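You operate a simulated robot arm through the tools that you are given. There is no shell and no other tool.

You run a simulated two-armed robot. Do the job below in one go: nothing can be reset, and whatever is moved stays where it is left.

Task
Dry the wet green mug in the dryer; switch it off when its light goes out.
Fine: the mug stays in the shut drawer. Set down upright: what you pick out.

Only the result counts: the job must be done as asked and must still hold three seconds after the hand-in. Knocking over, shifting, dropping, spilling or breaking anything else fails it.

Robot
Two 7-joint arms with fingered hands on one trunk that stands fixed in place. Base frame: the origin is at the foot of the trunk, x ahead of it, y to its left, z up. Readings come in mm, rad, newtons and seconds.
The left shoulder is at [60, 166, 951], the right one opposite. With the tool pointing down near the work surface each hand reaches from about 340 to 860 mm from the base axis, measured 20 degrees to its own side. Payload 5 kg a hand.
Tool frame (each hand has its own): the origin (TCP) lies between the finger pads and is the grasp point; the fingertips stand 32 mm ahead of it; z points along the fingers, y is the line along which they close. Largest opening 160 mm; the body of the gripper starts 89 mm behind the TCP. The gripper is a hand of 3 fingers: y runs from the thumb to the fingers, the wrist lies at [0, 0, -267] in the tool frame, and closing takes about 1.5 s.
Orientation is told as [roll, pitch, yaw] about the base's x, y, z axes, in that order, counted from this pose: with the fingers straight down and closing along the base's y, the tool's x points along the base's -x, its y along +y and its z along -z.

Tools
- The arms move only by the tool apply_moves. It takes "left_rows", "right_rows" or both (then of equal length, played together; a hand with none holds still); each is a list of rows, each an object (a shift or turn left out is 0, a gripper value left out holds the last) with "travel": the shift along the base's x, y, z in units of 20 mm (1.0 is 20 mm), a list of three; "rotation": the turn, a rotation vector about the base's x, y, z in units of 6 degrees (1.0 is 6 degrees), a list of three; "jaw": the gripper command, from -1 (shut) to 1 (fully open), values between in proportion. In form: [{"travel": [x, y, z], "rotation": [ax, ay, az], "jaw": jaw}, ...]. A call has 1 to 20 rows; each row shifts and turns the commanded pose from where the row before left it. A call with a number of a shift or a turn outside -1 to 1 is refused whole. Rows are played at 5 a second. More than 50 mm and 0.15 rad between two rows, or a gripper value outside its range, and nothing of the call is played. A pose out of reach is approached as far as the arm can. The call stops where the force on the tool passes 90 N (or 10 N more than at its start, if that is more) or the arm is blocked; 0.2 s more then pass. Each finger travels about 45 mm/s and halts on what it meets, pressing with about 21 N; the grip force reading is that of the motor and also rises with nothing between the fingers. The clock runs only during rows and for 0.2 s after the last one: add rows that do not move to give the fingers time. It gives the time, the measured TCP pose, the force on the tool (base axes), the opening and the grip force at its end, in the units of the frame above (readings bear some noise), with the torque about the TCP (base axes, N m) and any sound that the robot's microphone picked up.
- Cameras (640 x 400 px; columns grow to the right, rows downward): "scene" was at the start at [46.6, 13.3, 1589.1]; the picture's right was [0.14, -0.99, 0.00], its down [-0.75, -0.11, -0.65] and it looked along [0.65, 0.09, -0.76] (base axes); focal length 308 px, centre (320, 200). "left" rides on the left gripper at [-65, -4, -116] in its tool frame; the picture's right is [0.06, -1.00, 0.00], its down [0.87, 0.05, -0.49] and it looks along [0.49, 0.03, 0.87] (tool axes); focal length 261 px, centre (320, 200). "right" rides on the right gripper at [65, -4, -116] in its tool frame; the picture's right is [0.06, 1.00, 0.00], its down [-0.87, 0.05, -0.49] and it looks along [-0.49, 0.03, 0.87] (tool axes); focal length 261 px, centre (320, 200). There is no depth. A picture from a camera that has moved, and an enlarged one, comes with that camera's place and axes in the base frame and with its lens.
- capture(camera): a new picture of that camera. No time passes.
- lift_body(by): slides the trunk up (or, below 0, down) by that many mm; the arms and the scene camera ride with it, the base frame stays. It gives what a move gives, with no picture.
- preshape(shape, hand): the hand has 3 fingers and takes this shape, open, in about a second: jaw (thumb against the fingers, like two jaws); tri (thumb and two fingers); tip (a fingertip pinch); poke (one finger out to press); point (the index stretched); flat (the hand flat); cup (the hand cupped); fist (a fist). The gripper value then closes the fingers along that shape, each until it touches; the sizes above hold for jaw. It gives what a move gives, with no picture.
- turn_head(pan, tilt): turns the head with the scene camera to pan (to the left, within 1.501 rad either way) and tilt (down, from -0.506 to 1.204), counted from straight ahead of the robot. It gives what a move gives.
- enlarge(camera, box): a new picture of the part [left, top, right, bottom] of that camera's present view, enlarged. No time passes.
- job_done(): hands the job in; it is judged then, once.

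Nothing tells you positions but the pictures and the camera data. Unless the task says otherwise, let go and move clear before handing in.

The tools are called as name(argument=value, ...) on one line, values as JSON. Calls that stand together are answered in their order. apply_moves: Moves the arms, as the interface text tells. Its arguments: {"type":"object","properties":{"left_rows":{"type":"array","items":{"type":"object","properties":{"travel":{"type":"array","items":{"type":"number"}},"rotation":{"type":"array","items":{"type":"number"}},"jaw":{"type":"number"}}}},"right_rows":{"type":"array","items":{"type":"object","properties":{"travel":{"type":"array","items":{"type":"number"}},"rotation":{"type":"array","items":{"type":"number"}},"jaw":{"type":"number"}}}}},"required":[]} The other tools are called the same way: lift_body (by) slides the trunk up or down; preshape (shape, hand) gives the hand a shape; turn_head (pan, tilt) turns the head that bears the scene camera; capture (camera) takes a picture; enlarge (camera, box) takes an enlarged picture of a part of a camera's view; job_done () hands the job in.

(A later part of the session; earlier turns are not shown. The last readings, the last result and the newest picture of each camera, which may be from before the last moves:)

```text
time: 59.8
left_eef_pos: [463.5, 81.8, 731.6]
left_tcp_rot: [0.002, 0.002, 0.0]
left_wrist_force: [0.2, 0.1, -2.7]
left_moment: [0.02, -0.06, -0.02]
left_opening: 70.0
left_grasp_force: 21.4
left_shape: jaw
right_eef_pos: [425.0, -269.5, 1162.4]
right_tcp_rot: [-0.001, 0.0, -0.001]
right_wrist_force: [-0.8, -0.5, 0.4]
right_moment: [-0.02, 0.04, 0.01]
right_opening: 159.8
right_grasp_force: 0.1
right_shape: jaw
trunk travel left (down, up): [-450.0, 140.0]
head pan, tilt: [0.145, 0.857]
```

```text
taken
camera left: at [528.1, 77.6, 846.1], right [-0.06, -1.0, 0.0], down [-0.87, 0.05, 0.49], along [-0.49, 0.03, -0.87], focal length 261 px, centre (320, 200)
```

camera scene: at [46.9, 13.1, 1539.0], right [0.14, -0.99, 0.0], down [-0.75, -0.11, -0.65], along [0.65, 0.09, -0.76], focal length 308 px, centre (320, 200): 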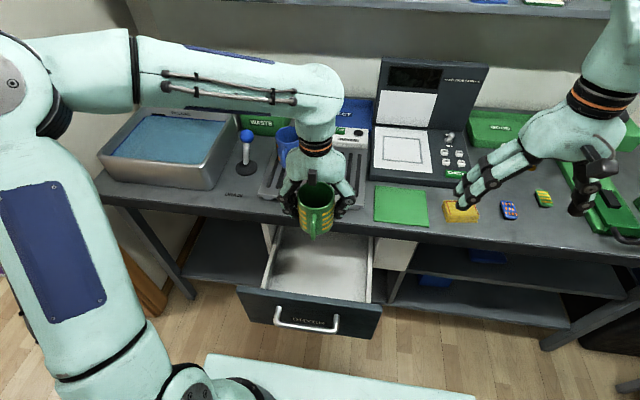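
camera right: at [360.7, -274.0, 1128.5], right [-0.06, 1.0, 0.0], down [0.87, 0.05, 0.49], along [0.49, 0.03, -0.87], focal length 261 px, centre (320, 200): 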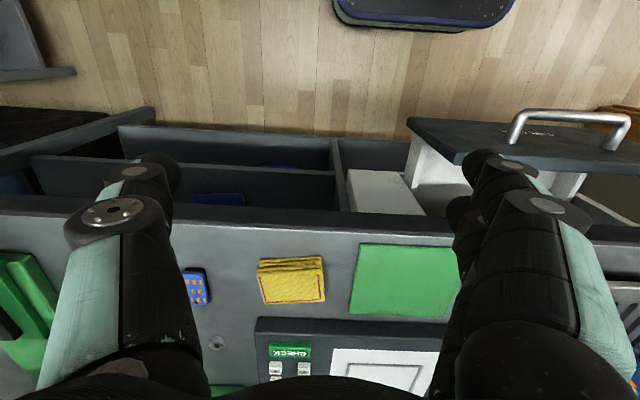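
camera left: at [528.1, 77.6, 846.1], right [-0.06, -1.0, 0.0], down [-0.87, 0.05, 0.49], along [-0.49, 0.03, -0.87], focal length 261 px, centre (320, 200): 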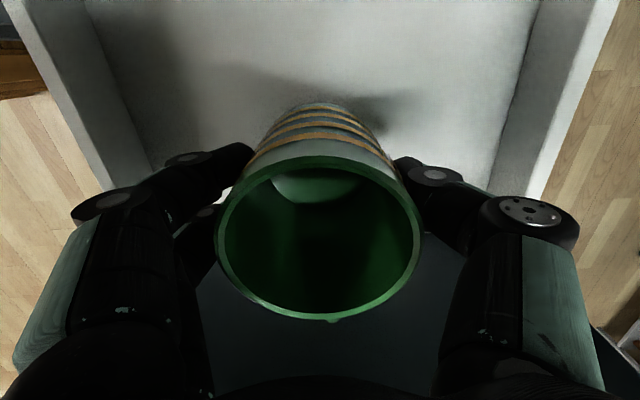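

apply_moves(left_rows=[{"travel": [0, 0, -0.15]}, {"travel": [0, 0, -0.15]}, {}])

apply_moves(left_rows=[{"travel": [0, 0, -0.15]}, {"travel": [0, 0, -0.15]}, {}])

capture(camera="left")

```text
time: 60.6
left_eef_pos: [464.1, 82.3, 724.3]
left_tcp_rot: [0.002, 0.002, 0.0]
left_wrist_force: [-0.3, -0.9, -3.6]
left_moment: [-0.02, -0.03, -0.02]
left_opening: 70.2
left_grasp_force: 21.0
left_shape: jaw
right_eef_pos: [425.0, -269.9, 1161.6]
right_tcp_rot: [-0.001, 0.0, -0.002]
right_wrist_force: [0.6, -0.7, 0.2]
right_moment: [-0.02, 0.02, -0.03]
right_opening: 159.8
right_grasp_force: 0.0
right_shape: jaw
trunk travel left (down, up): [-450.0, 140.0]
head pan, tilt: [0.145, 0.857]
```

```text
time: 61.4
left_eef_pos: [463.5, 80.3, 719.1]
left_tcp_rot: [0.001, -0.001, 0.003]
left_wrist_force: [-0.2, 0.5, -3.5]
left_moment: [-0.03, 0.0, 0.01]
left_opening: 70.1
left_grasp_force: 21.3
left_shape: jaw
right_eef_pos: [424.4, -270.4, 1163.3]
right_tcp_rot: [-0.002, -0.003, 0.0]
right_wrist_force: [-0.1, -0.2, -0.4]
right_moment: [-0.02, -0.04, -0.01]
right_opening: 159.8
right_grasp_force: 0.2
right_shape: jaw
trunk travel left (down, up): [-450.0, 140.0]
head pan, tilt: [0.145, 0.857]
```

```text
taken
camera left: at [528.7, 76.0, 834.0], right [-0.06, -1.0, 0.0], down [-0.87, 0.05, 0.49], along [-0.49, 0.03, -0.87], focal length 261 px, centre (320, 200)
```

left: 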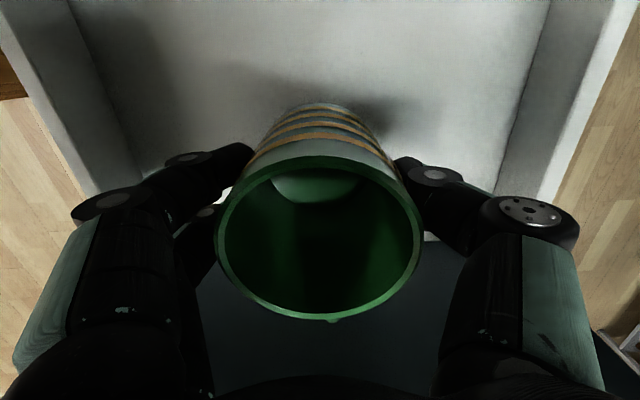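

apply_moves(left_rows=[{"travel": [0, 0, -0.15]}, {"travel": [0, 0, -0.15]}, {}])

apply_moves(left_rows=[{"travel": [0, 0, -0.15]}, {"travel": [0, 0, -0.15]}, {}])

enlarge(camera="scene", box=[230, 180, 410, 340])

capture(camera="left")

```text
time: 62.2
left_eef_pos: [463.8, 81.2, 712.3]
left_tcp_rot: [0.002, 0.001, 0.001]
left_wrist_force: [0.3, 0.7, -2.7]
left_moment: [-0.02, 0.0, 0.04]
left_opening: 70.2
left_grasp_force: 20.6
left_shape: jaw
right_eef_pos: [425.6, -270.3, 1162.9]
right_tcp_rot: [-0.001, -0.001, 0.0]
right_wrist_force: [-0.4, -0.3, -0.2]
right_moment: [-0.02, 0.02, 0.01]
right_opening: 159.7
right_grasp_force: 0.0
right_shape: jaw
trunk travel left (down, up): [-450.0, 140.0]
head pan, tilt: [0.145, 0.857]
```

```text
time: 63.0
left_eef_pos: [464.9, 80.8, 708.1]
left_tcp_rot: [0.0, 0.001, 0.0]
left_wrist_force: [0.4, -0.3, -3.8]
left_moment: [0.01, -0.02, 0.0]
left_opening: 70.3
left_grasp_force: 21.6
left_shape: jaw
right_eef_pos: [424.1, -269.9, 1161.5]
right_tcp_rot: [0.002, 0.0, 0.0]
right_wrist_force: [0.6, 0.4, -0.3]
right_moment: [-0.01, 0.0, 0.0]
right_opening: 159.9
right_grasp_force: 0.2
right_shape: jaw
trunk travel left (down, up): [-450.0, 140.0]
head pan, tilt: [0.145, 0.857]
```

```text
2.50 times, centred on (320, 260) of scene
camera zoom: at [46.8, 13.2, 1539.1], right [0.14, -0.99, 0.0], down [-0.75, -0.11, -0.65], along [0.65, 0.09, -0.76], focal length 770 px, centre (320, 50)
```

zoom: 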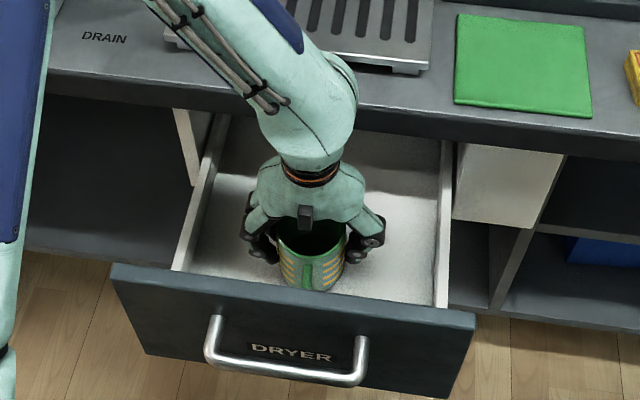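

```text
taken
camera left: at [529.1, 77.1, 822.8], right [-0.06, -1.0, 0.0], down [-0.87, 0.05, 0.49], along [-0.49, 0.03, -0.87], focal length 261 px, centre (320, 200)
```

left: 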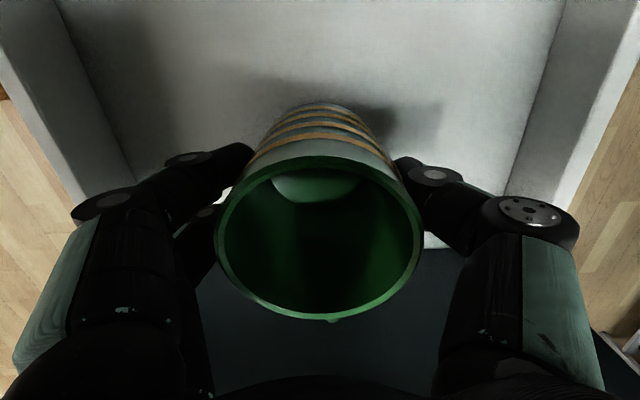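

Still no contact force, so the floor is a bit lower than I estimated. I'll continue in small steps.

apply_moves(left_rows=[{"travel": [0, 0, -0.2]}, {"travel": [0, 0, -0.2]}, {}])

apply_moves(left_rows=[{"travel": [0, 0, -0.2]}, {"travel": [0, 0, -0.2]}, {}])

capture(camera="left")

```text
time: 63.8
left_eef_pos: [463.5, 81.1, 699.7]
left_tcp_rot: [0.001, 0.0, 0.0]
left_wrist_force: [-0.4, -1.1, -3.2]
left_moment: [-0.03, -0.01, -0.02]
left_opening: 70.4
left_grasp_force: 20.3
left_shape: jaw
right_eef_pos: [425.0, -270.2, 1161.8]
right_tcp_rot: [-0.001, 0.0, -0.001]
right_wrist_force: [0.0, 0.1, -0.7]
right_moment: [-0.05, 0.01, -0.01]
right_opening: 159.9
right_grasp_force: 0.1
right_shape: jaw
trunk travel left (down, up): [-450.0, 140.0]
head pan, tilt: [0.145, 0.857]
```

```text
time: 64.6
left_eef_pos: [464.4, 81.3, 691.2]
left_tcp_rot: [-0.001, 0.0, -0.001]
left_wrist_force: [0.6, 0.5, -3.6]
left_moment: [0.01, 0.0, 0.02]
left_opening: 70.4
left_grasp_force: 21.2
left_shape: jaw
right_eef_pos: [425.2, -268.8, 1163.6]
right_tcp_rot: [0.001, -0.001, 0.0]
right_wrist_force: [-0.4, 0.2, 0.6]
right_moment: [0.0, 0.0, 0.0]
right_opening: 159.7
right_grasp_force: 0.0
right_shape: jaw
trunk travel left (down, up): [-450.0, 140.0]
head pan, tilt: [0.145, 0.857]
```

```text
taken
camera left: at [528.8, 77.1, 806.5], right [-0.06, -1.0, 0.0], down [-0.87, 0.05, 0.49], along [-0.49, 0.03, -0.87], focal length 261 px, centre (320, 200)
```

left: 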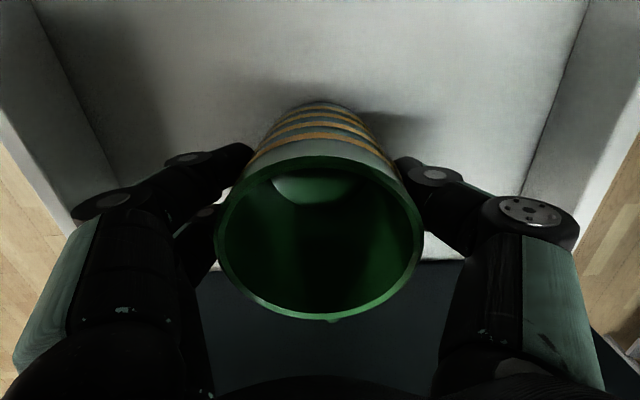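

apply_moves(left_rows=[{"travel": [0, 0, -0.15]}, {"travel": [0, 0, -0.15]}, {}])

apply_moves(left_rows=[{"travel": [0, 0, -0.15]}, {"travel": [0, 0, -0.15]}, {}])

capture(camera="left")

enlarge(camera="scene", box=[230, 180, 410, 340])

```text
time: 65.4
left_eef_pos: [464.5, 81.2, 685.1]
left_tcp_rot: [0.002, -0.002, 0.0]
left_wrist_force: [1.7, 0.9, 13.6]
left_moment: [0.06, 0.01, -0.02]
left_opening: 70.1
left_grasp_force: 21.2
left_shape: jaw
right_eef_pos: [425.3, -270.6, 1163.6]
right_tcp_rot: [0.0, 0.0, -0.001]
right_wrist_force: [-0.2, -0.7, -0.1]
right_moment: [-0.02, -0.01, 0.01]
right_opening: 159.8
right_grasp_force: 0.0
right_shape: jaw
trunk travel left (down, up): [-450.0, 140.0]
head pan, tilt: [0.145, 0.857]
```

```text
time: 66.2
left_eef_pos: [463.7, 80.3, 679.8]
left_tcp_rot: [-0.003, -0.001, 0.0]
left_wrist_force: [-1.2, 0.6, 35.0]
left_moment: [0.07, -0.07, -0.14]
left_opening: 70.5
left_grasp_force: 20.8
left_shape: jaw
right_eef_pos: [424.3, -269.6, 1163.7]
right_tcp_rot: [0.002, -0.002, -0.001]
right_wrist_force: [0.2, -0.4, -0.5]
right_moment: [0.0, -0.03, 0.02]
right_opening: 159.8
right_grasp_force: 0.1
right_shape: jaw
trunk travel left (down, up): [-450.0, 140.0]
head pan, tilt: [0.145, 0.857]
```

```text
taken
camera left: at [528.7, 76.7, 795.7], right [-0.06, -1.0, 0.0], down [-0.87, 0.05, 0.49], along [-0.49, 0.03, -0.87], focal length 261 px, centre (320, 200)
```

left: 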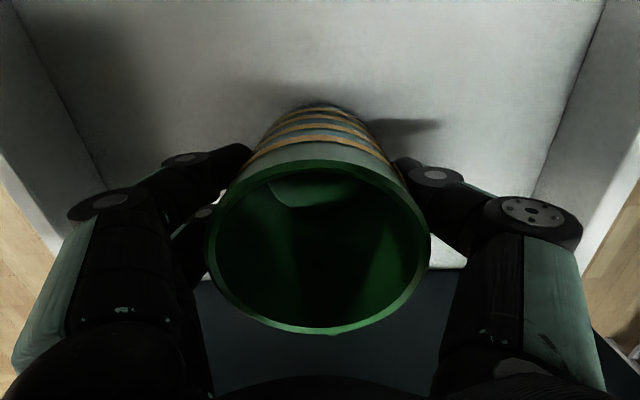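

```text
2.50 times, centred on (320, 260) of scene
camera zoom: at [44.7, 12.8, 1539.3], right [0.14, -0.99, 0.0], down [-0.75, -0.11, -0.66], along [0.65, 0.09, -0.76], focal length 770 px, centre (320, 50)
```

zoom: 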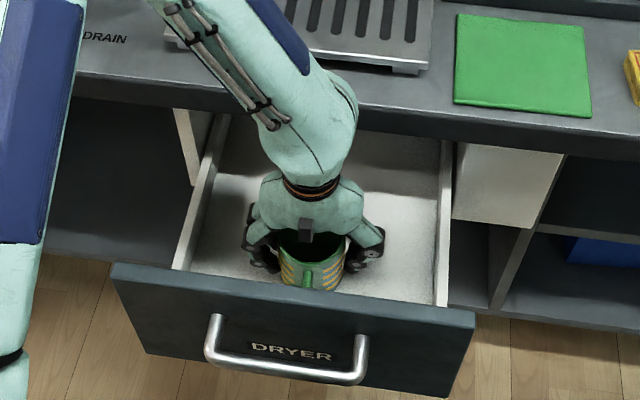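

The mug stands on the drawer floor. I'll ease off the push and open the fingers.

apply_moves(left_rows=[{"travel": [0, 0, 0.2]}, {"jaw": 0.0}, {"jaw": 0.25}, {"jaw": 0.25}, {"jaw": 0.25}, {"jaw": 0.25}])

capture(camera="left")

```text
time: 67.6
left_eef_pos: [464.7, 81.7, 683.1]
left_tcp_rot: [0.002, 0.002, 0.002]
left_wrist_force: [0.5, -0.1, -0.7]
left_moment: [0.0, 0.02, -0.02]
left_opening: 99.5
left_grasp_force: 0.0
left_shape: jaw
right_eef_pos: [425.3, -269.2, 1162.9]
right_tcp_rot: [0.0, 0.001, 0.001]
right_wrist_force: [0.0, -0.6, 0.1]
right_moment: [0.0, 0.01, 0.01]
right_opening: 160.0
right_grasp_force: 0.0
right_shape: jaw
trunk travel left (down, up): [-450.0, 140.0]
head pan, tilt: [0.145, 0.857]
```

```text
taken
camera left: at [529.1, 76.9, 798.5], right [-0.06, -1.0, 0.0], down [-0.87, 0.05, 0.49], along [-0.49, 0.03, -0.87], focal length 261 px, centre (320, 200)
```

left: 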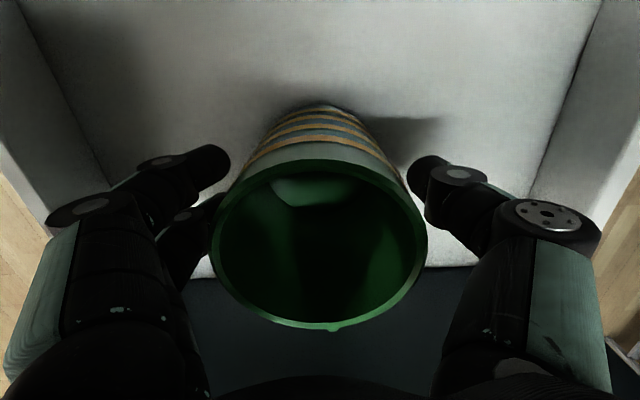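

The mug is free. I'll lift straight up.

apply_moves(left_rows=[{"travel": [0, 0, 0.5]}, {"travel": [0, 0, 0.8]}, {"travel": [0, 0, 0.8]}, {"travel": [0, 0, 0.8]}, {"travel": [0, 0, 1]}, {"travel": [0, 0, 1]}, {"travel": [0, 0, 1]}, {"travel": [0, 0, 1]}, {"travel": [0, 0, 1]}, {"travel": [0, 0, 1]}, {"travel": [0, 0, 1]}, {"travel": [0, 0, 1]}, {"travel": [0, 0, 1]}, {"travel": [0, 0, 1]}])

capture(camera="left")

capture(camera="scene")

```text
time: 70.6
left_eef_pos: [462.2, 81.2, 942.3]
left_tcp_rot: [0.0, 0.002, 0.002]
left_wrist_force: [0.2, 0.7, 0.2]
left_moment: [-0.02, -0.02, -0.02]
left_opening: 99.5
left_grasp_force: 0.0
left_shape: jaw
right_eef_pos: [425.9, -269.7, 1163.4]
right_tcp_rot: [0.0, 0.0, 0.0]
right_wrist_force: [0.1, 0.2, 0.1]
right_moment: [-0.01, -0.04, -0.07]
right_opening: 160.0
right_grasp_force: 0.0
right_shape: jaw
trunk travel left (down, up): [-450.0, 140.0]
head pan, tilt: [0.145, 0.857]
```

```text
taken
camera left: at [527.7, 76.4, 1056.3], right [-0.06, -1.0, 0.0], down [-0.87, 0.05, 0.49], along [-0.49, 0.03, -0.87], focal length 261 px, centre (320, 200)
```

left: 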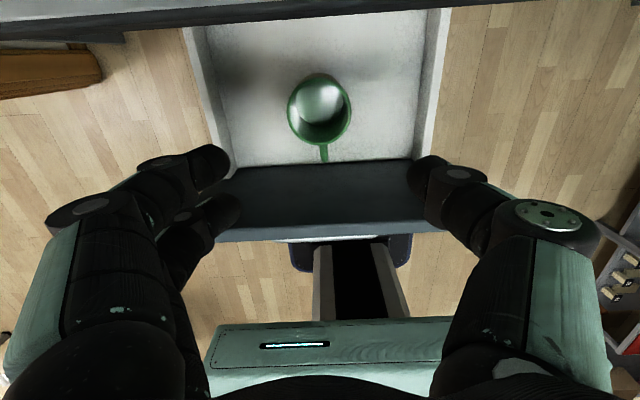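

```text
taken
camera scene: at [46.4, 13.1, 1539.1], right [0.14, -0.99, 0.0], down [-0.75, -0.11, -0.65], along [0.65, 0.09, -0.76], focal length 308 px, centre (320, 200)
```

scene: 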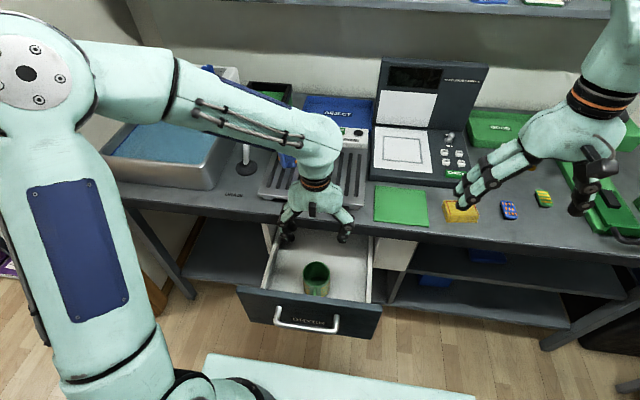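

The mug stands upright in the drawer. To close it I need the hand on the outer side of the front panel (outer face ≈ x=345), so I'll lower the trunk slightly for room and move back with closed fingers.

lift_body(by=-50)

apply_moves(left_rows=[{"travel": [-0.5, 0.6, 0], "jaw": -1}, {"travel": [-0.5, 0.6, 0]}, {"travel": [-0.8, 0.6, 0]}, {"travel": [-0.8, 0.4, 0]}, {"travel": [-0.8, 0.3, 0]}, {"travel": [-0.8, 0, 0]}, {"travel": [-0.8, 0, 0]}, {"travel": [-0.8, 0, 0]}])

capture(camera="left")

capture(camera="scene")

```text
time: 71.5
left_eef_pos: [462.1, 79.4, 889.3]
left_tcp_rot: [-0.001, 0.0, 0.0]
left_wrist_force: [0.0, 0.5, -0.3]
left_moment: [0.01, -0.02, 0.03]
left_opening: 99.4
left_grasp_force: 0.0
left_shape: jaw
right_eef_pos: [424.9, -270.5, 1113.0]
right_tcp_rot: [0.001, 0.001, -0.001]
right_wrist_force: [-0.5, 0.6, 0.2]
right_moment: [-0.02, 0.0, 0.0]
right_opening: 160.1
right_grasp_force: 0.1
right_shape: jaw
trunk travel left (down, up): [-400.0, 190.0]
head pan, tilt: [0.145, 0.857]
```

```text
time: 73.3
left_eef_pos: [347.3, 132.1, 891.6]
left_tcp_rot: [0.0, 0.003, 0.002]
left_wrist_force: [-0.5, 0.0, -0.3]
left_moment: [-0.01, 0.01, 0.01]
left_opening: 0.1
left_grasp_force: 21.0
left_shape: jaw
right_eef_pos: [424.6, -270.1, 1113.1]
right_tcp_rot: [0.0, -0.001, 0.001]
right_wrist_force: [-0.2, 0.4, 0.8]
right_moment: [-0.02, -0.04, 0.0]
right_opening: 159.8
right_grasp_force: 0.0
right_shape: jaw
trunk travel left (down, up): [-400.0, 190.0]
head pan, tilt: [0.145, 0.857]
```

```text
taken
camera left: at [411.3, 126.8, 1005.9], right [-0.06, -1.0, 0.0], down [-0.87, 0.05, 0.49], along [-0.49, 0.03, -0.87], focal length 261 px, centre (320, 200)
```

left: 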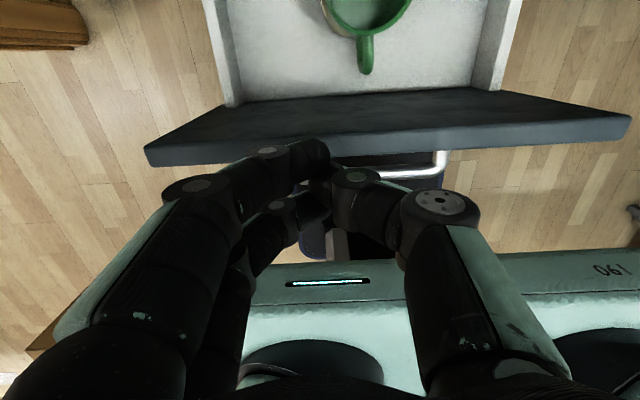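

```text
taken
camera scene: at [46.3, 13.2, 1489.1], right [0.14, -0.99, 0.0], down [-0.75, -0.11, -0.65], along [0.65, 0.09, -0.76], focal length 308 px, centre (320, 200)
```

scene: 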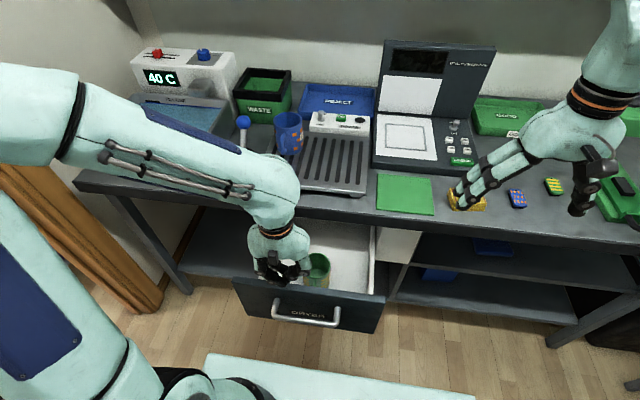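

apply_moves(left_rows=[{"travel": [-0.6, 0, 0]}, {"travel": [-0.6, 0, 0]}, {"travel": [-0.7, 0, 0]}, {}])

capture(camera="left")

```text
time: 74.3
left_eef_pos: [308.5, 130.6, 890.6]
left_tcp_rot: [0.001, 0.0, 0.0]
left_wrist_force: [0.0, -0.4, -0.5]
left_moment: [-0.01, 0.0, -0.01]
left_opening: 0.2
left_grasp_force: 21.2
left_shape: jaw
right_eef_pos: [425.2, -269.0, 1111.8]
right_tcp_rot: [0.001, 0.0, 0.0]
right_wrist_force: [-0.1, 0.4, -0.3]
right_moment: [0.04, -0.01, 0.02]
right_opening: 159.5
right_grasp_force: 0.1
right_shape: jaw
trunk travel left (down, up): [-400.0, 190.0]
head pan, tilt: [0.145, 0.857]
```

```text
taken
camera left: at [373.9, 126.2, 1005.3], right [-0.06, -1.0, 0.0], down [-0.87, 0.05, 0.49], along [-0.49, 0.03, -0.87], focal length 261 px, centre (320, 200)
```

left: 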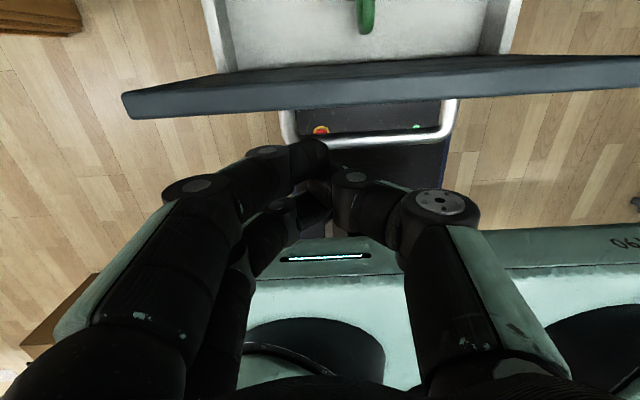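

apply_moves(left_rows=[{"travel": [0, 0, -1]}, {"travel": [0, 0, -1]}, {"travel": [0, 0, -0.95]}, {"travel": [0, 0, -0.9]}])

capture(camera="left")

capture(camera="scene")

```text
time: 75.3
left_eef_pos: [325.9, 122.7, 819.2]
left_tcp_rot: [0.001, 0.003, 0.0]
left_wrist_force: [-0.2, 0.1, -1.1]
left_moment: [0.0, 0.0, 0.02]
left_opening: 0.0
left_grasp_force: 21.4
left_shape: jaw
left hand out of reach, approached as far as the arm can: row 2, 3, 4
right_eef_pos: [425.0, -271.2, 1113.2]
right_tcp_rot: [0.0, -0.001, 0.001]
right_wrist_force: [-0.4, -0.4, -0.1]
right_moment: [-0.04, 0.0, -0.01]
right_opening: 160.2
right_grasp_force: 0.1
right_shape: jaw
trunk travel left (down, up): [-400.0, 190.0]
head pan, tilt: [0.145, 0.857]
```

```text
taken
camera left: at [391.0, 118.9, 934.5], right [-0.06, -1.0, 0.0], down [-0.87, 0.05, 0.49], along [-0.49, 0.03, -0.87], focal length 261 px, centre (320, 200)
```

left: 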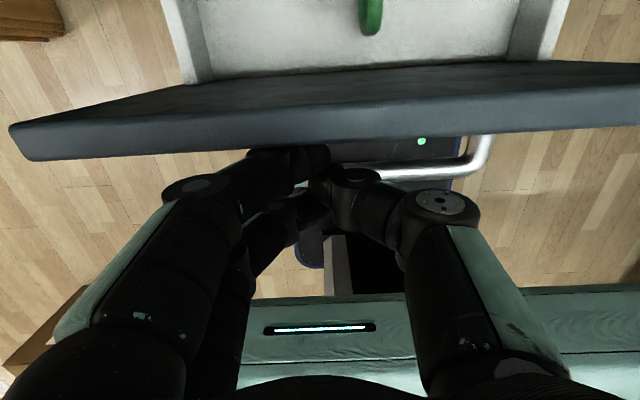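

```text
taken
camera scene: at [46.8, 13.1, 1489.0], right [0.14, -0.99, 0.0], down [-0.75, -0.11, -0.65], along [0.65, 0.09, -0.76], focal length 308 px, centre (320, 200)
```

scene: 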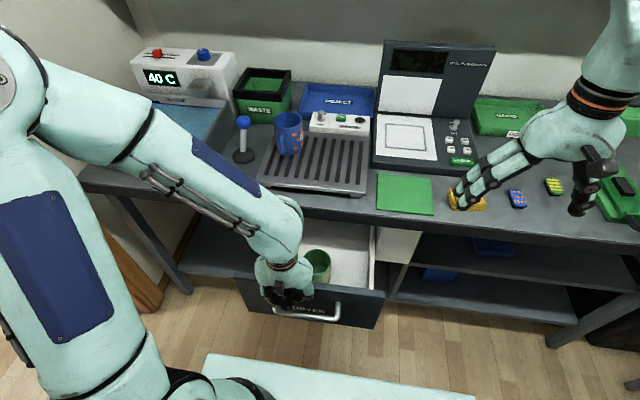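

The fingertips are now outside the front panel and 30 mm below its top, above the bar. I push the drawer in slowly so the mug stays standing.

apply_moves(left_rows=[{"travel": [0.25, 0, 0]}, {"travel": [0.25, 0, 0]}, {"travel": [0.3, 0, 0]}, {"travel": [0.35, 0, 0]}, {"travel": [0.4, 0, 0]}, {"travel": [0.4, 0, 0]}, {"travel": [0.4, 0, 0]}, {"travel": [0.4, 0, 0]}, {"travel": [0.4, 0, 0]}, {"travel": [0.4, 0, 0]}])

capture(camera="left")

capture(camera="scene")

```text
time: 77.5
left_eef_pos: [397.0, 124.8, 820.9]
left_tcp_rot: [-0.001, 0.002, -0.001]
left_wrist_force: [-0.9, -0.2, -0.2]
left_moment: [0.02, 0.0, 0.04]
left_opening: 0.4
left_grasp_force: 20.7
left_shape: jaw
right_eef_pos: [425.4, -270.5, 1112.8]
right_tcp_rot: [0.001, 0.0, 0.0]
right_wrist_force: [0.3, 1.0, 0.0]
right_moment: [0.02, 0.01, 0.0]
right_opening: 160.0
right_grasp_force: 0.2
right_shape: jaw
trunk travel left (down, up): [-400.0, 190.0]
head pan, tilt: [0.145, 0.857]
```

```text
taken
camera left: at [462.1, 119.9, 935.8], right [-0.06, -1.0, 0.0], down [-0.87, 0.05, 0.49], along [-0.49, 0.03, -0.87], focal length 261 px, centre (320, 200)
```

left: 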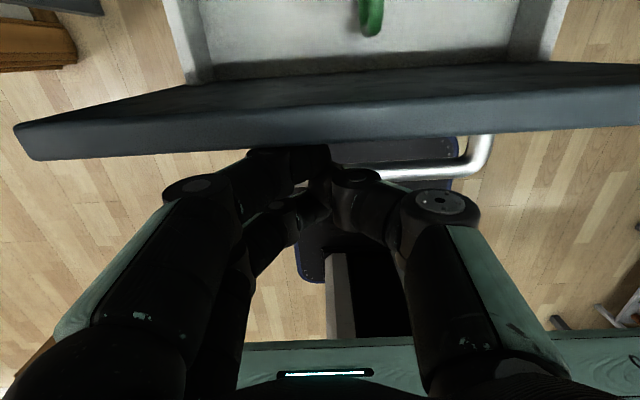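

```text
taken
camera scene: at [46.7, 13.2, 1489.1], right [0.14, -0.99, 0.0], down [-0.75, -0.11, -0.65], along [0.65, 0.09, -0.76], focal length 308 px, centre (320, 200)
```

scene: 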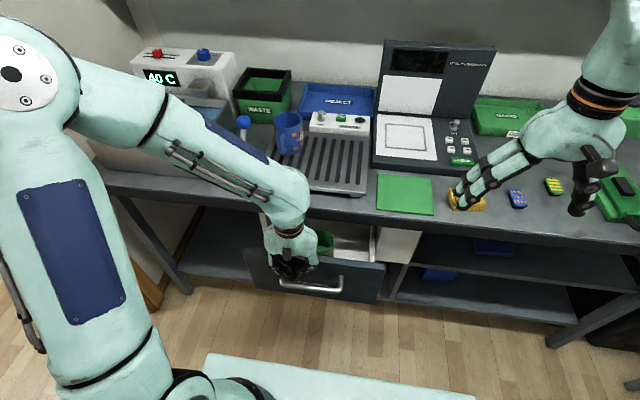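

The drawer glides in smoothly. I'll continue.

apply_moves(left_rows=[{"travel": [0.3, 0, 0]}, {"travel": [0.4, 0, 0]}, {"travel": [0.4, 0, 0]}, {"travel": [0.4, 0, 0]}, {"travel": [0.4, 0, 0]}, {"travel": [0.4, 0, 0]}, {"travel": [0.4, 0, 0]}, {"travel": [0.4, 0, 0]}, {"travel": [0.4, 0, 0]}, {"travel": [0.4, 0, 0]}])

capture(camera="left")

capture(camera="scene")

```text
time: 79.7
left_eef_pos: [474.5, 124.8, 819.5]
left_tcp_rot: [-0.001, 0.001, -0.002]
left_wrist_force: [0.1, 0.4, 0.0]
left_moment: [0.02, 0.02, 0.01]
left_opening: 0.0
left_grasp_force: 21.2
left_shape: jaw
right_eef_pos: [425.0, -270.2, 1112.7]
right_tcp_rot: [0.001, 0.0, 0.001]
right_wrist_force: [-0.3, 0.6, 0.0]
right_moment: [0.02, -0.01, -0.02]
right_opening: 159.8
right_grasp_force: 0.0
right_shape: jaw
trunk travel left (down, up): [-400.0, 190.0]
head pan, tilt: [0.145, 0.857]
```

```text
taken
camera left: at [540.3, 119.4, 934.9], right [-0.06, -1.0, 0.0], down [-0.87, 0.05, 0.49], along [-0.49, 0.03, -0.87], focal length 261 px, centre (320, 200)
```

left: 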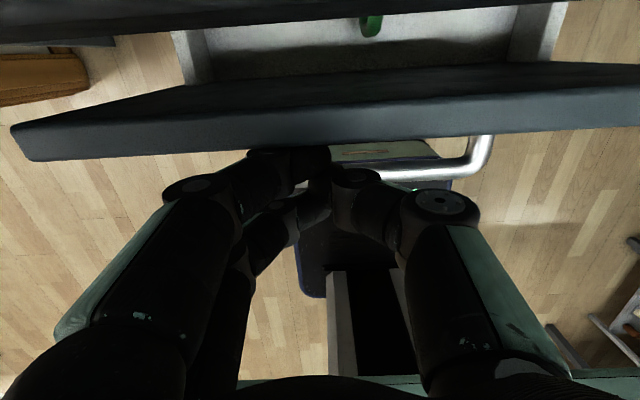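

```text
taken
camera scene: at [46.8, 13.2, 1489.1], right [0.14, -0.99, 0.0], down [-0.75, -0.11, -0.65], along [0.65, 0.09, -0.76], focal length 308 px, centre (320, 200)
```

scene: 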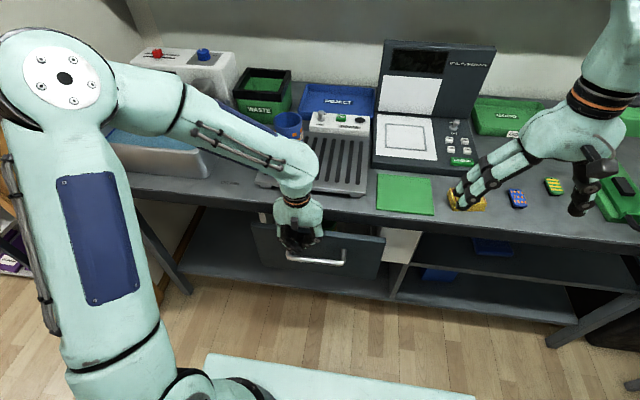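

apply_moves(left_rows=[{"travel": [0.35, 0, 0]}, {"travel": [0.35, 0, 0]}, {"travel": [0.35, 0, 0]}, {"travel": [0.35, 0, 0]}, {"travel": [0.35, 0, 0]}])

capture(camera="left")

enlarge(camera="scene", box=[230, 130, 430, 320])

```text
time: 80.9
left_eef_pos: [511.8, 123.7, 821.5]
left_tcp_rot: [0.001, 0.001, 0.001]
left_wrist_force: [0.0, -0.2, 0.3]
left_moment: [-0.02, -0.04, 0.0]
left_opening: 0.0
left_grasp_force: 20.9
left_shape: jaw
right_eef_pos: [424.5, -270.1, 1112.7]
right_tcp_rot: [0.001, -0.002, 0.0]
right_wrist_force: [0.8, -0.2, 1.5]
right_moment: [0.03, 0.03, 0.0]
right_opening: 160.2
right_grasp_force: 0.0
right_shape: jaw
trunk travel left (down, up): [-400.0, 190.0]
head pan, tilt: [0.145, 0.857]
```

```text
taken
camera left: at [576.5, 119.8, 935.6], right [-0.06, -1.0, 0.0], down [-0.87, 0.05, 0.49], along [-0.49, 0.03, -0.87], focal length 261 px, centre (320, 200)
```

left: 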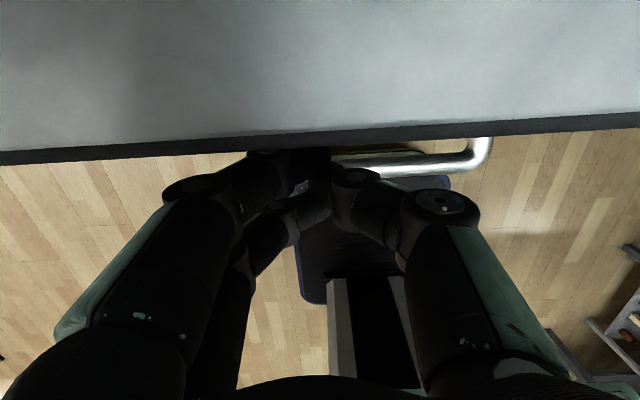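

```text
2.11 times, centred on (330, 225) of scene
camera zoom: at [46.7, 13.2, 1489.1], right [0.14, -0.99, 0.0], down [-0.75, -0.11, -0.65], along [0.65, 0.09, -0.76], focal length 648 px, centre (299, 147)
```

zoom: 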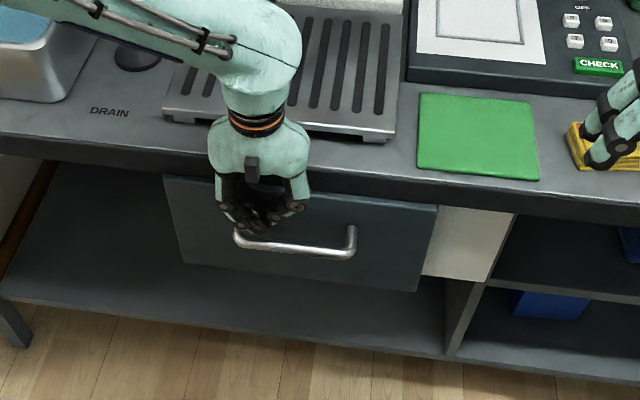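

About 20 mm remain. I'll finish with small steps and watch the force.

apply_moves(left_rows=[{"travel": [0.25, 0, 0]}, {"travel": [0.25, 0, 0]}, {"travel": [0.2, 0, 0]}, {"travel": [0.15, 0, 0]}, {}])

capture(camera="left")

enlarge(camera="scene", box=[230, 130, 430, 320])

```text
time: 82.1
left_eef_pos: [528.0, 124.4, 819.6]
left_tcp_rot: [0.0, 0.001, 0.0]
left_wrist_force: [-0.9, 0.7, 0.3]
left_moment: [0.0, 0.01, 0.07]
left_opening: 0.0
left_grasp_force: 20.7
left_shape: jaw
right_eef_pos: [425.7, -270.5, 1113.5]
right_tcp_rot: [0.001, 0.002, 0.0]
right_wrist_force: [0.1, 0.5, -0.6]
right_moment: [0.0, -0.02, 0.01]
right_opening: 159.8
right_grasp_force: 0.1
right_shape: jaw
trunk travel left (down, up): [-400.0, 190.0]
head pan, tilt: [0.145, 0.857]
```

```text
taken
camera left: at [592.1, 119.6, 935.0], right [-0.06, -1.0, 0.0], down [-0.87, 0.05, 0.49], along [-0.49, 0.03, -0.87], focal length 261 px, centre (320, 200)
```

left: 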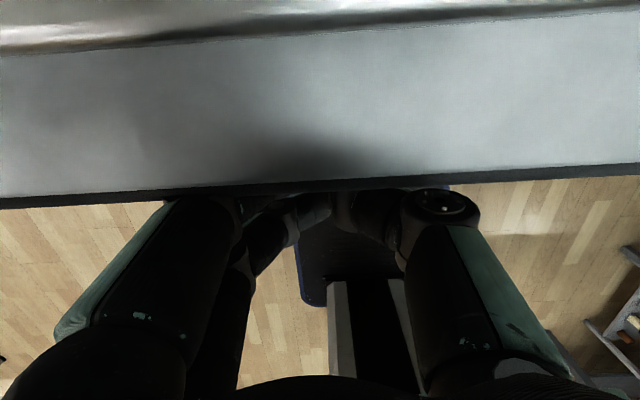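

```text
2.11 times, centred on (330, 225) of scene
camera zoom: at [46.5, 13.2, 1489.1], right [0.14, -0.99, 0.0], down [-0.75, -0.11, -0.65], along [0.65, 0.09, -0.76], focal length 648 px, centre (299, 147)
```

zoom: 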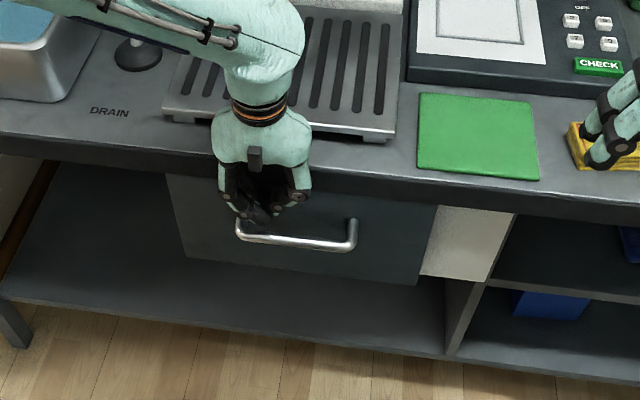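

apply_moves(left_rows=[{"travel": [0.1, 0, 0]}, {"travel": [0.1, 0, 0]}, {"travel": [0.1, 0, 0]}, {}])

apply_moves(left_rows=[{"travel": [0.1, 0, 0]}, {"travel": [0.1, 0, 0]}, {"travel": [0.1, 0, 0]}, {}])

enlarge(camera="scene", box=[230, 130, 430, 320])

```text
time: 83.1
left_eef_pos: [528.7, 124.5, 820.2]
left_tcp_rot: [0.002, 0.005, 0.0]
left_wrist_force: [-30.6, -1.5, -4.6]
left_moment: [-0.11, -0.07, 0.74]
left_opening: 0.0
left_grasp_force: 21.0
left_shape: jaw
right_eef_pos: [423.1, -270.6, 1113.3]
right_tcp_rot: [0.0, -0.002, -0.001]
right_wrist_force: [-0.8, -0.2, -1.1]
right_moment: [0.0, 0.01, 0.01]
right_opening: 160.1
right_grasp_force: 0.0
right_shape: jaw
trunk travel left (down, up): [-400.0, 190.0]
head pan, tilt: [0.145, 0.857]
```

```text
time: 84.1
left_eef_pos: [529.2, 124.4, 819.2]
left_tcp_rot: [0.0, 0.011, -0.001]
left_wrist_force: [-60.0, 1.8, 3.0]
left_moment: [0.04, -0.64, 1.73]
left_opening: 0.1
left_grasp_force: 20.6
left_shape: jaw
right_eef_pos: [420.7, -271.6, 1114.6]
right_tcp_rot: [0.001, -0.004, 0.001]
right_wrist_force: [0.2, 0.4, 0.0]
right_moment: [-0.03, -0.01, 0.01]
right_opening: 159.7
right_grasp_force: 0.1
right_shape: jaw
trunk travel left (down, up): [-400.0, 190.0]
head pan, tilt: [0.145, 0.857]
```

```text
2.11 times, centred on (330, 225) of scene
camera zoom: at [41.3, 13.3, 1489.3], right [0.15, -0.99, 0.0], down [-0.75, -0.11, -0.66], along [0.65, 0.1, -0.75], focal length 648 px, centre (299, 147)
```

zoom: 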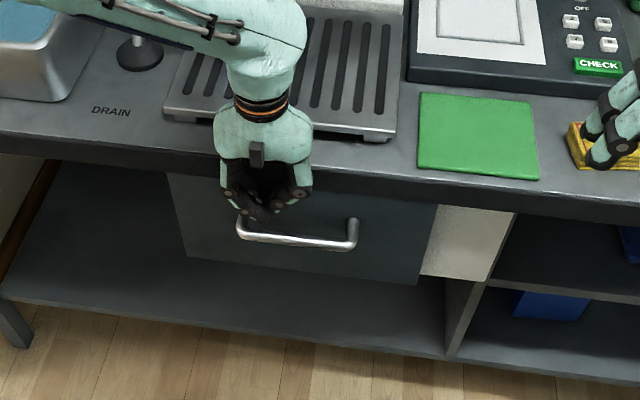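

A firm stop: either the drawer is shut or I'm on the bench edge. I'll back off, rise, and check the drawer's position.

apply_moves(left_rows=[{"travel": [-0.8, 0, 0]}, {"travel": [-0.7, 0, 0]}, {"travel": [0, 0, 1]}, {"travel": [0, 0, 1]}, {"travel": [0, 0, 1]}, {"travel": [0, 0, 1]}, {"travel": [0, 0, 1]}, {"travel": [0, 0, 1]}, {"travel": [0, 0, 1]}, {"travel": [0, 0, 1]}])

capture(camera="left")

enlarge(camera="scene", box=[230, 130, 430, 320])

capture(camera="right")

```text
time: 86.3
left_eef_pos: [508.3, 125.0, 979.2]
left_tcp_rot: [0.001, 0.0, 0.003]
left_wrist_force: [-0.8, 0.6, -0.1]
left_moment: [-0.02, 0.0, -0.01]
left_opening: 0.0
left_grasp_force: 21.1
left_shape: jaw
right_eef_pos: [425.5, -269.3, 1114.8]
right_tcp_rot: [0.0, -0.001, 0.0]
right_wrist_force: [0.7, -0.6, 0.6]
right_moment: [0.01, -0.01, -0.02]
right_opening: 159.9
right_grasp_force: 0.1
right_shape: jaw
trunk travel left (down, up): [-400.0, 190.0]
head pan, tilt: [0.145, 0.857]
```

```text
taken
camera left: at [573.7, 120.9, 1095.1], right [-0.06, -1.0, 0.0], down [-0.87, 0.05, 0.49], along [-0.49, 0.03, -0.87], focal length 261 px, centre (320, 200)
```

left: 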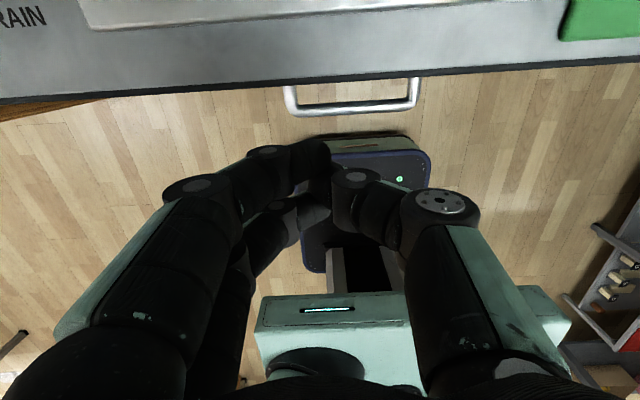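

```text
2.11 times, centred on (330, 225) of scene
camera zoom: at [46.7, 13.5, 1489.1], right [0.14, -0.99, 0.0], down [-0.75, -0.11, -0.65], along [0.65, 0.09, -0.76], focal length 648 px, centre (299, 147)
```

zoom: 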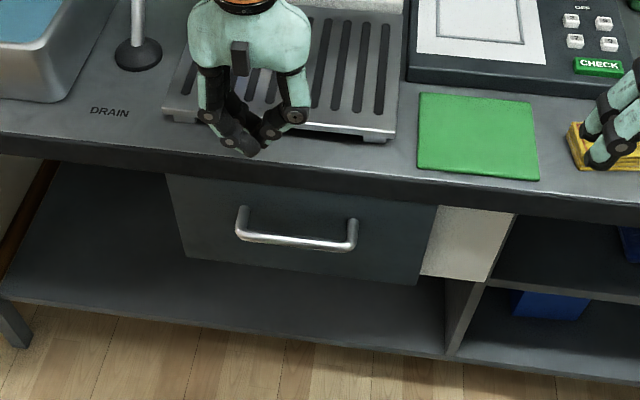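

```text
taken
camera right: at [360.6, -273.8, 1228.6], right [-0.06, 1.0, 0.0], down [0.87, 0.05, 0.49], along [0.49, 0.03, -0.87], focal length 261 px, centre (320, 200)
```

right: 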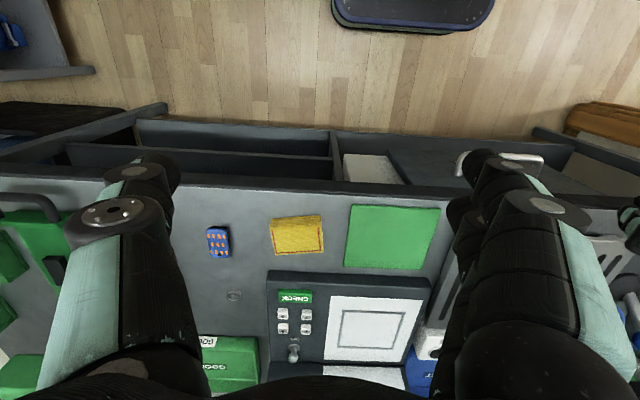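

The drawer is back at its shut position (bar at x≈512, as at the start). Now to the panel: I'll raise the trunk, tilt the hand forward and move it over the rack toward the toggle.

lift_body(by=100)

apply_moves(left_rows=[{"travel": [0.8, 0, 0.2], "rotation": [0, -1, 0]}, {"travel": [0.8, 0, 0.2], "rotation": [0, -1, 0]}, {"travel": [0.8, 0, 0], "rotation": [0, -1, 0]}, {"travel": [0.8, 0, 0], "rotation": [0, -1, 0]}, {"travel": [0.8, 0, 0], "rotation": [0, -1, 0]}, {"travel": [1, 0, 0]}, {"travel": [1, 0, 0]}, {"travel": [1, 0, 0]}, {"travel": [1, 0, 0]}, {"travel": [1, 0, 0]}])

capture(camera="scene")

capture(camera="left")

```text
time: 87.7
left_eef_pos: [508.8, 124.5, 1080.0]
left_tcp_rot: [0.0, 0.002, 0.002]
left_wrist_force: [-0.4, 0.7, 0.9]
left_moment: [-0.03, -0.02, -0.01]
left_opening: 0.3
left_grasp_force: 21.4
left_shape: jaw
right_eef_pos: [425.1, -269.9, 1214.0]
right_tcp_rot: [0.001, 0.0, -0.001]
right_wrist_force: [0.4, -0.5, -0.5]
right_moment: [0.02, 0.0, 0.0]
right_opening: 160.0
right_grasp_force: 0.1
right_shape: jaw
trunk travel left (down, up): [-500.0, 90.0]
head pan, tilt: [0.145, 0.857]
```

```text
time: 89.9
left_eef_pos: [691.1, 123.8, 1087.5]
left_tcp_rot: [0.001, -0.521, 0.0]
left_wrist_force: [0.4, 0.7, -0.5]
left_moment: [0.02, 0.0, -0.01]
left_opening: 0.0
left_grasp_force: 20.7
left_shape: jaw
right_eef_pos: [426.1, -269.3, 1213.4]
right_tcp_rot: [-0.001, 0.002, 0.0]
right_wrist_force: [0.9, 0.0, 0.4]
right_moment: [0.0, 0.02, 0.02]
right_opening: 159.9
right_grasp_force: 0.1
right_shape: jaw
trunk travel left (down, up): [-500.0, 90.0]
head pan, tilt: [0.145, 0.857]
```

```text
taken
camera scene: at [47.2, 13.1, 1589.0], right [0.14, -0.99, 0.0], down [-0.75, -0.11, -0.65], along [0.65, 0.09, -0.76], focal length 308 px, centre (320, 200)
```

scene: 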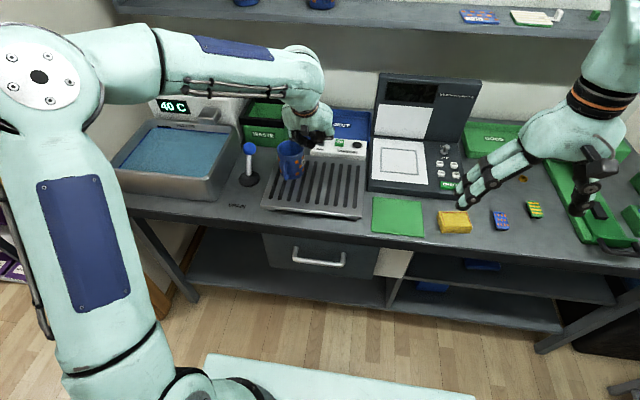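

```text
taken
camera left: at [688.1, 119.6, 1220.0], right [-0.05, -1.0, -0.03], down [-1.0, 0.05, -0.01], along [0.01, 0.03, -1.0], focal length 261 px, centre (320, 200)
```

left: 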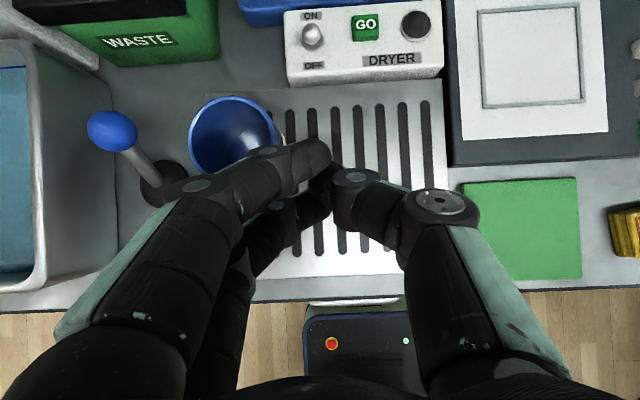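

From above I see the toggle (ball at ≈ (869, 127)) on the OFF side, the GO button at ≈ (886, 65) and a dark lamp. I'll bring the hand to just above the toggle with the fingers slightly open.

apply_moves(left_rows=[{"travel": [1, 0, 0], "jaw": -0.45}, {"travel": [1, 0, 0]}, {"travel": [1, 0.05, 0]}, {"travel": [1, 0.05, 0]}, {"travel": [1, 0.05, -0.5]}, {"travel": [1, 0.05, -0.8]}, {"travel": [0.9, 0, -1]}, {"travel": [0, 0, -1]}, {}])

capture(camera="left")

enlarge(camera="scene", box=[250, 90, 410, 200])

```text
time: 91.9
left_eef_pos: [827.2, 131.0, 1022.6]
left_tcp_rot: [0.0, -0.524, 0.0]
left_wrist_force: [0.6, 0.4, -0.2]
left_moment: [-0.02, 0.02, -0.04]
left_opening: 43.3
left_grasp_force: 0.1
left_shape: jaw
right_eef_pos: [426.0, -271.0, 1212.3]
right_tcp_rot: [0.001, -0.001, 0.001]
right_wrist_force: [-0.3, 1.0, -0.5]
right_moment: [0.0, 0.01, -0.02]
right_opening: 159.9
right_grasp_force: 0.2
right_shape: jaw
trunk travel left (down, up): [-500.0, 90.0]
head pan, tilt: [0.145, 0.857]
```

```text
taken
camera left: at [825.5, 125.0, 1154.9], right [-0.05, -1.0, -0.03], down [-1.0, 0.05, -0.01], along [0.01, 0.03, -1.0], focal length 261 px, centre (320, 200)
```

left: 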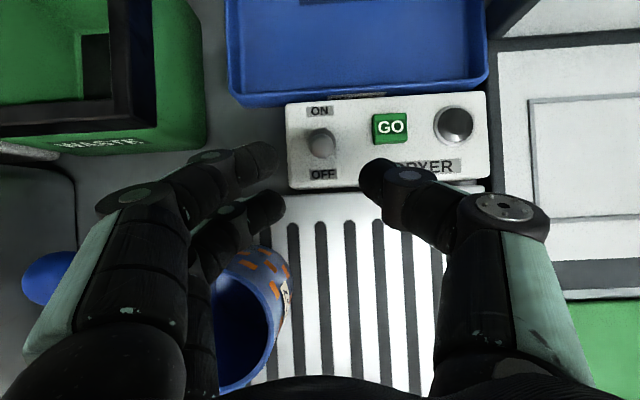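

```text
3.64 times, centred on (330, 145) of scene
camera zoom: at [46.6, 13.1, 1589.1], right [0.14, -0.99, 0.0], down [-0.75, -0.11, -0.65], along [0.65, 0.09, -0.76], focal length 1120 px, centre (284, 400)
```

zoom: 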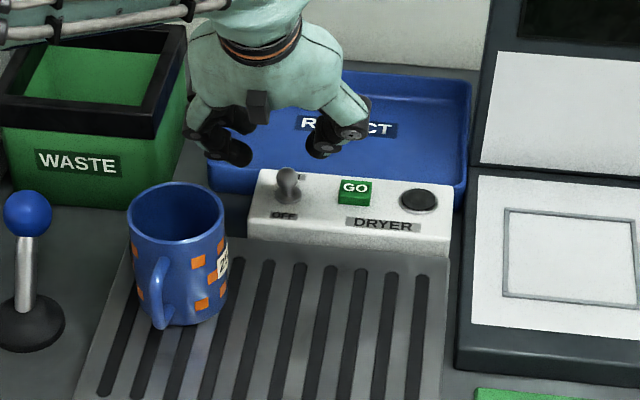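

The finger gap is centred on the toggle ball. I'll slide in along the tool axis.

apply_moves(left_rows=[{"travel": [0.34, -0.03, -0.65]}, {"travel": [0.34, -0.03, -0.65]}, {"travel": [0.34, 0, -0.65]}, {"travel": [0.34, 0, -0.65]}, {}])

capture(camera="left")

enlarge(camera="scene", box=[270, 110, 380, 190])

```text
time: 93.1
left_eef_pos: [853.8, 128.5, 969.4]
left_tcp_rot: [0.001, -0.523, 0.0]
left_wrist_force: [-0.4, 0.1, -0.8]
left_moment: [-0.01, 0.02, -0.01]
left_opening: 43.3
left_grasp_force: 0.0
left_shape: jaw
right_eef_pos: [424.8, -269.1, 1212.7]
right_tcp_rot: [-0.002, 0.0, 0.0]
right_wrist_force: [0.2, -0.2, -0.7]
right_moment: [-0.02, 0.03, 0.05]
right_opening: 159.9
right_grasp_force: 0.1
right_shape: jaw
trunk travel left (down, up): [-500.0, 90.0]
head pan, tilt: [0.145, 0.857]
```

```text
taken
camera left: at [852.5, 124.0, 1101.8], right [-0.05, -1.0, -0.03], down [-1.0, 0.05, -0.01], along [0.01, 0.03, -1.0], focal length 261 px, centre (320, 200)
```

left: 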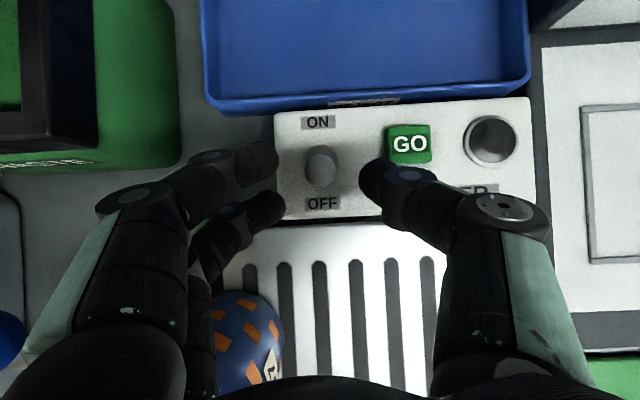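

```text
5.00 times, centred on (325, 150) of scene
camera zoom: at [46.5, 13.2, 1589.1], right [0.14, -0.99, 0.0], down [-0.75, -0.11, -0.65], along [0.65, 0.09, -0.76], focal length 1540 px, centre (295, 450)
```

zoom: 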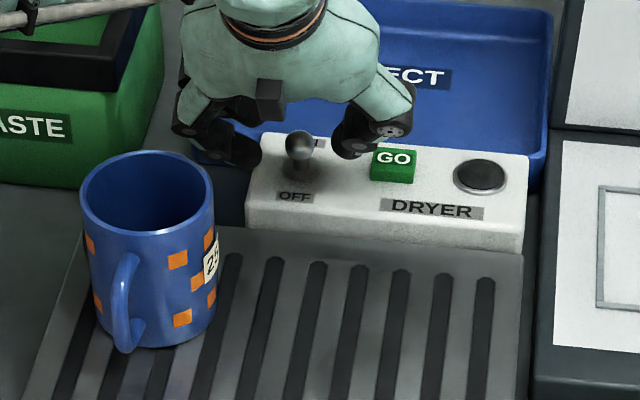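

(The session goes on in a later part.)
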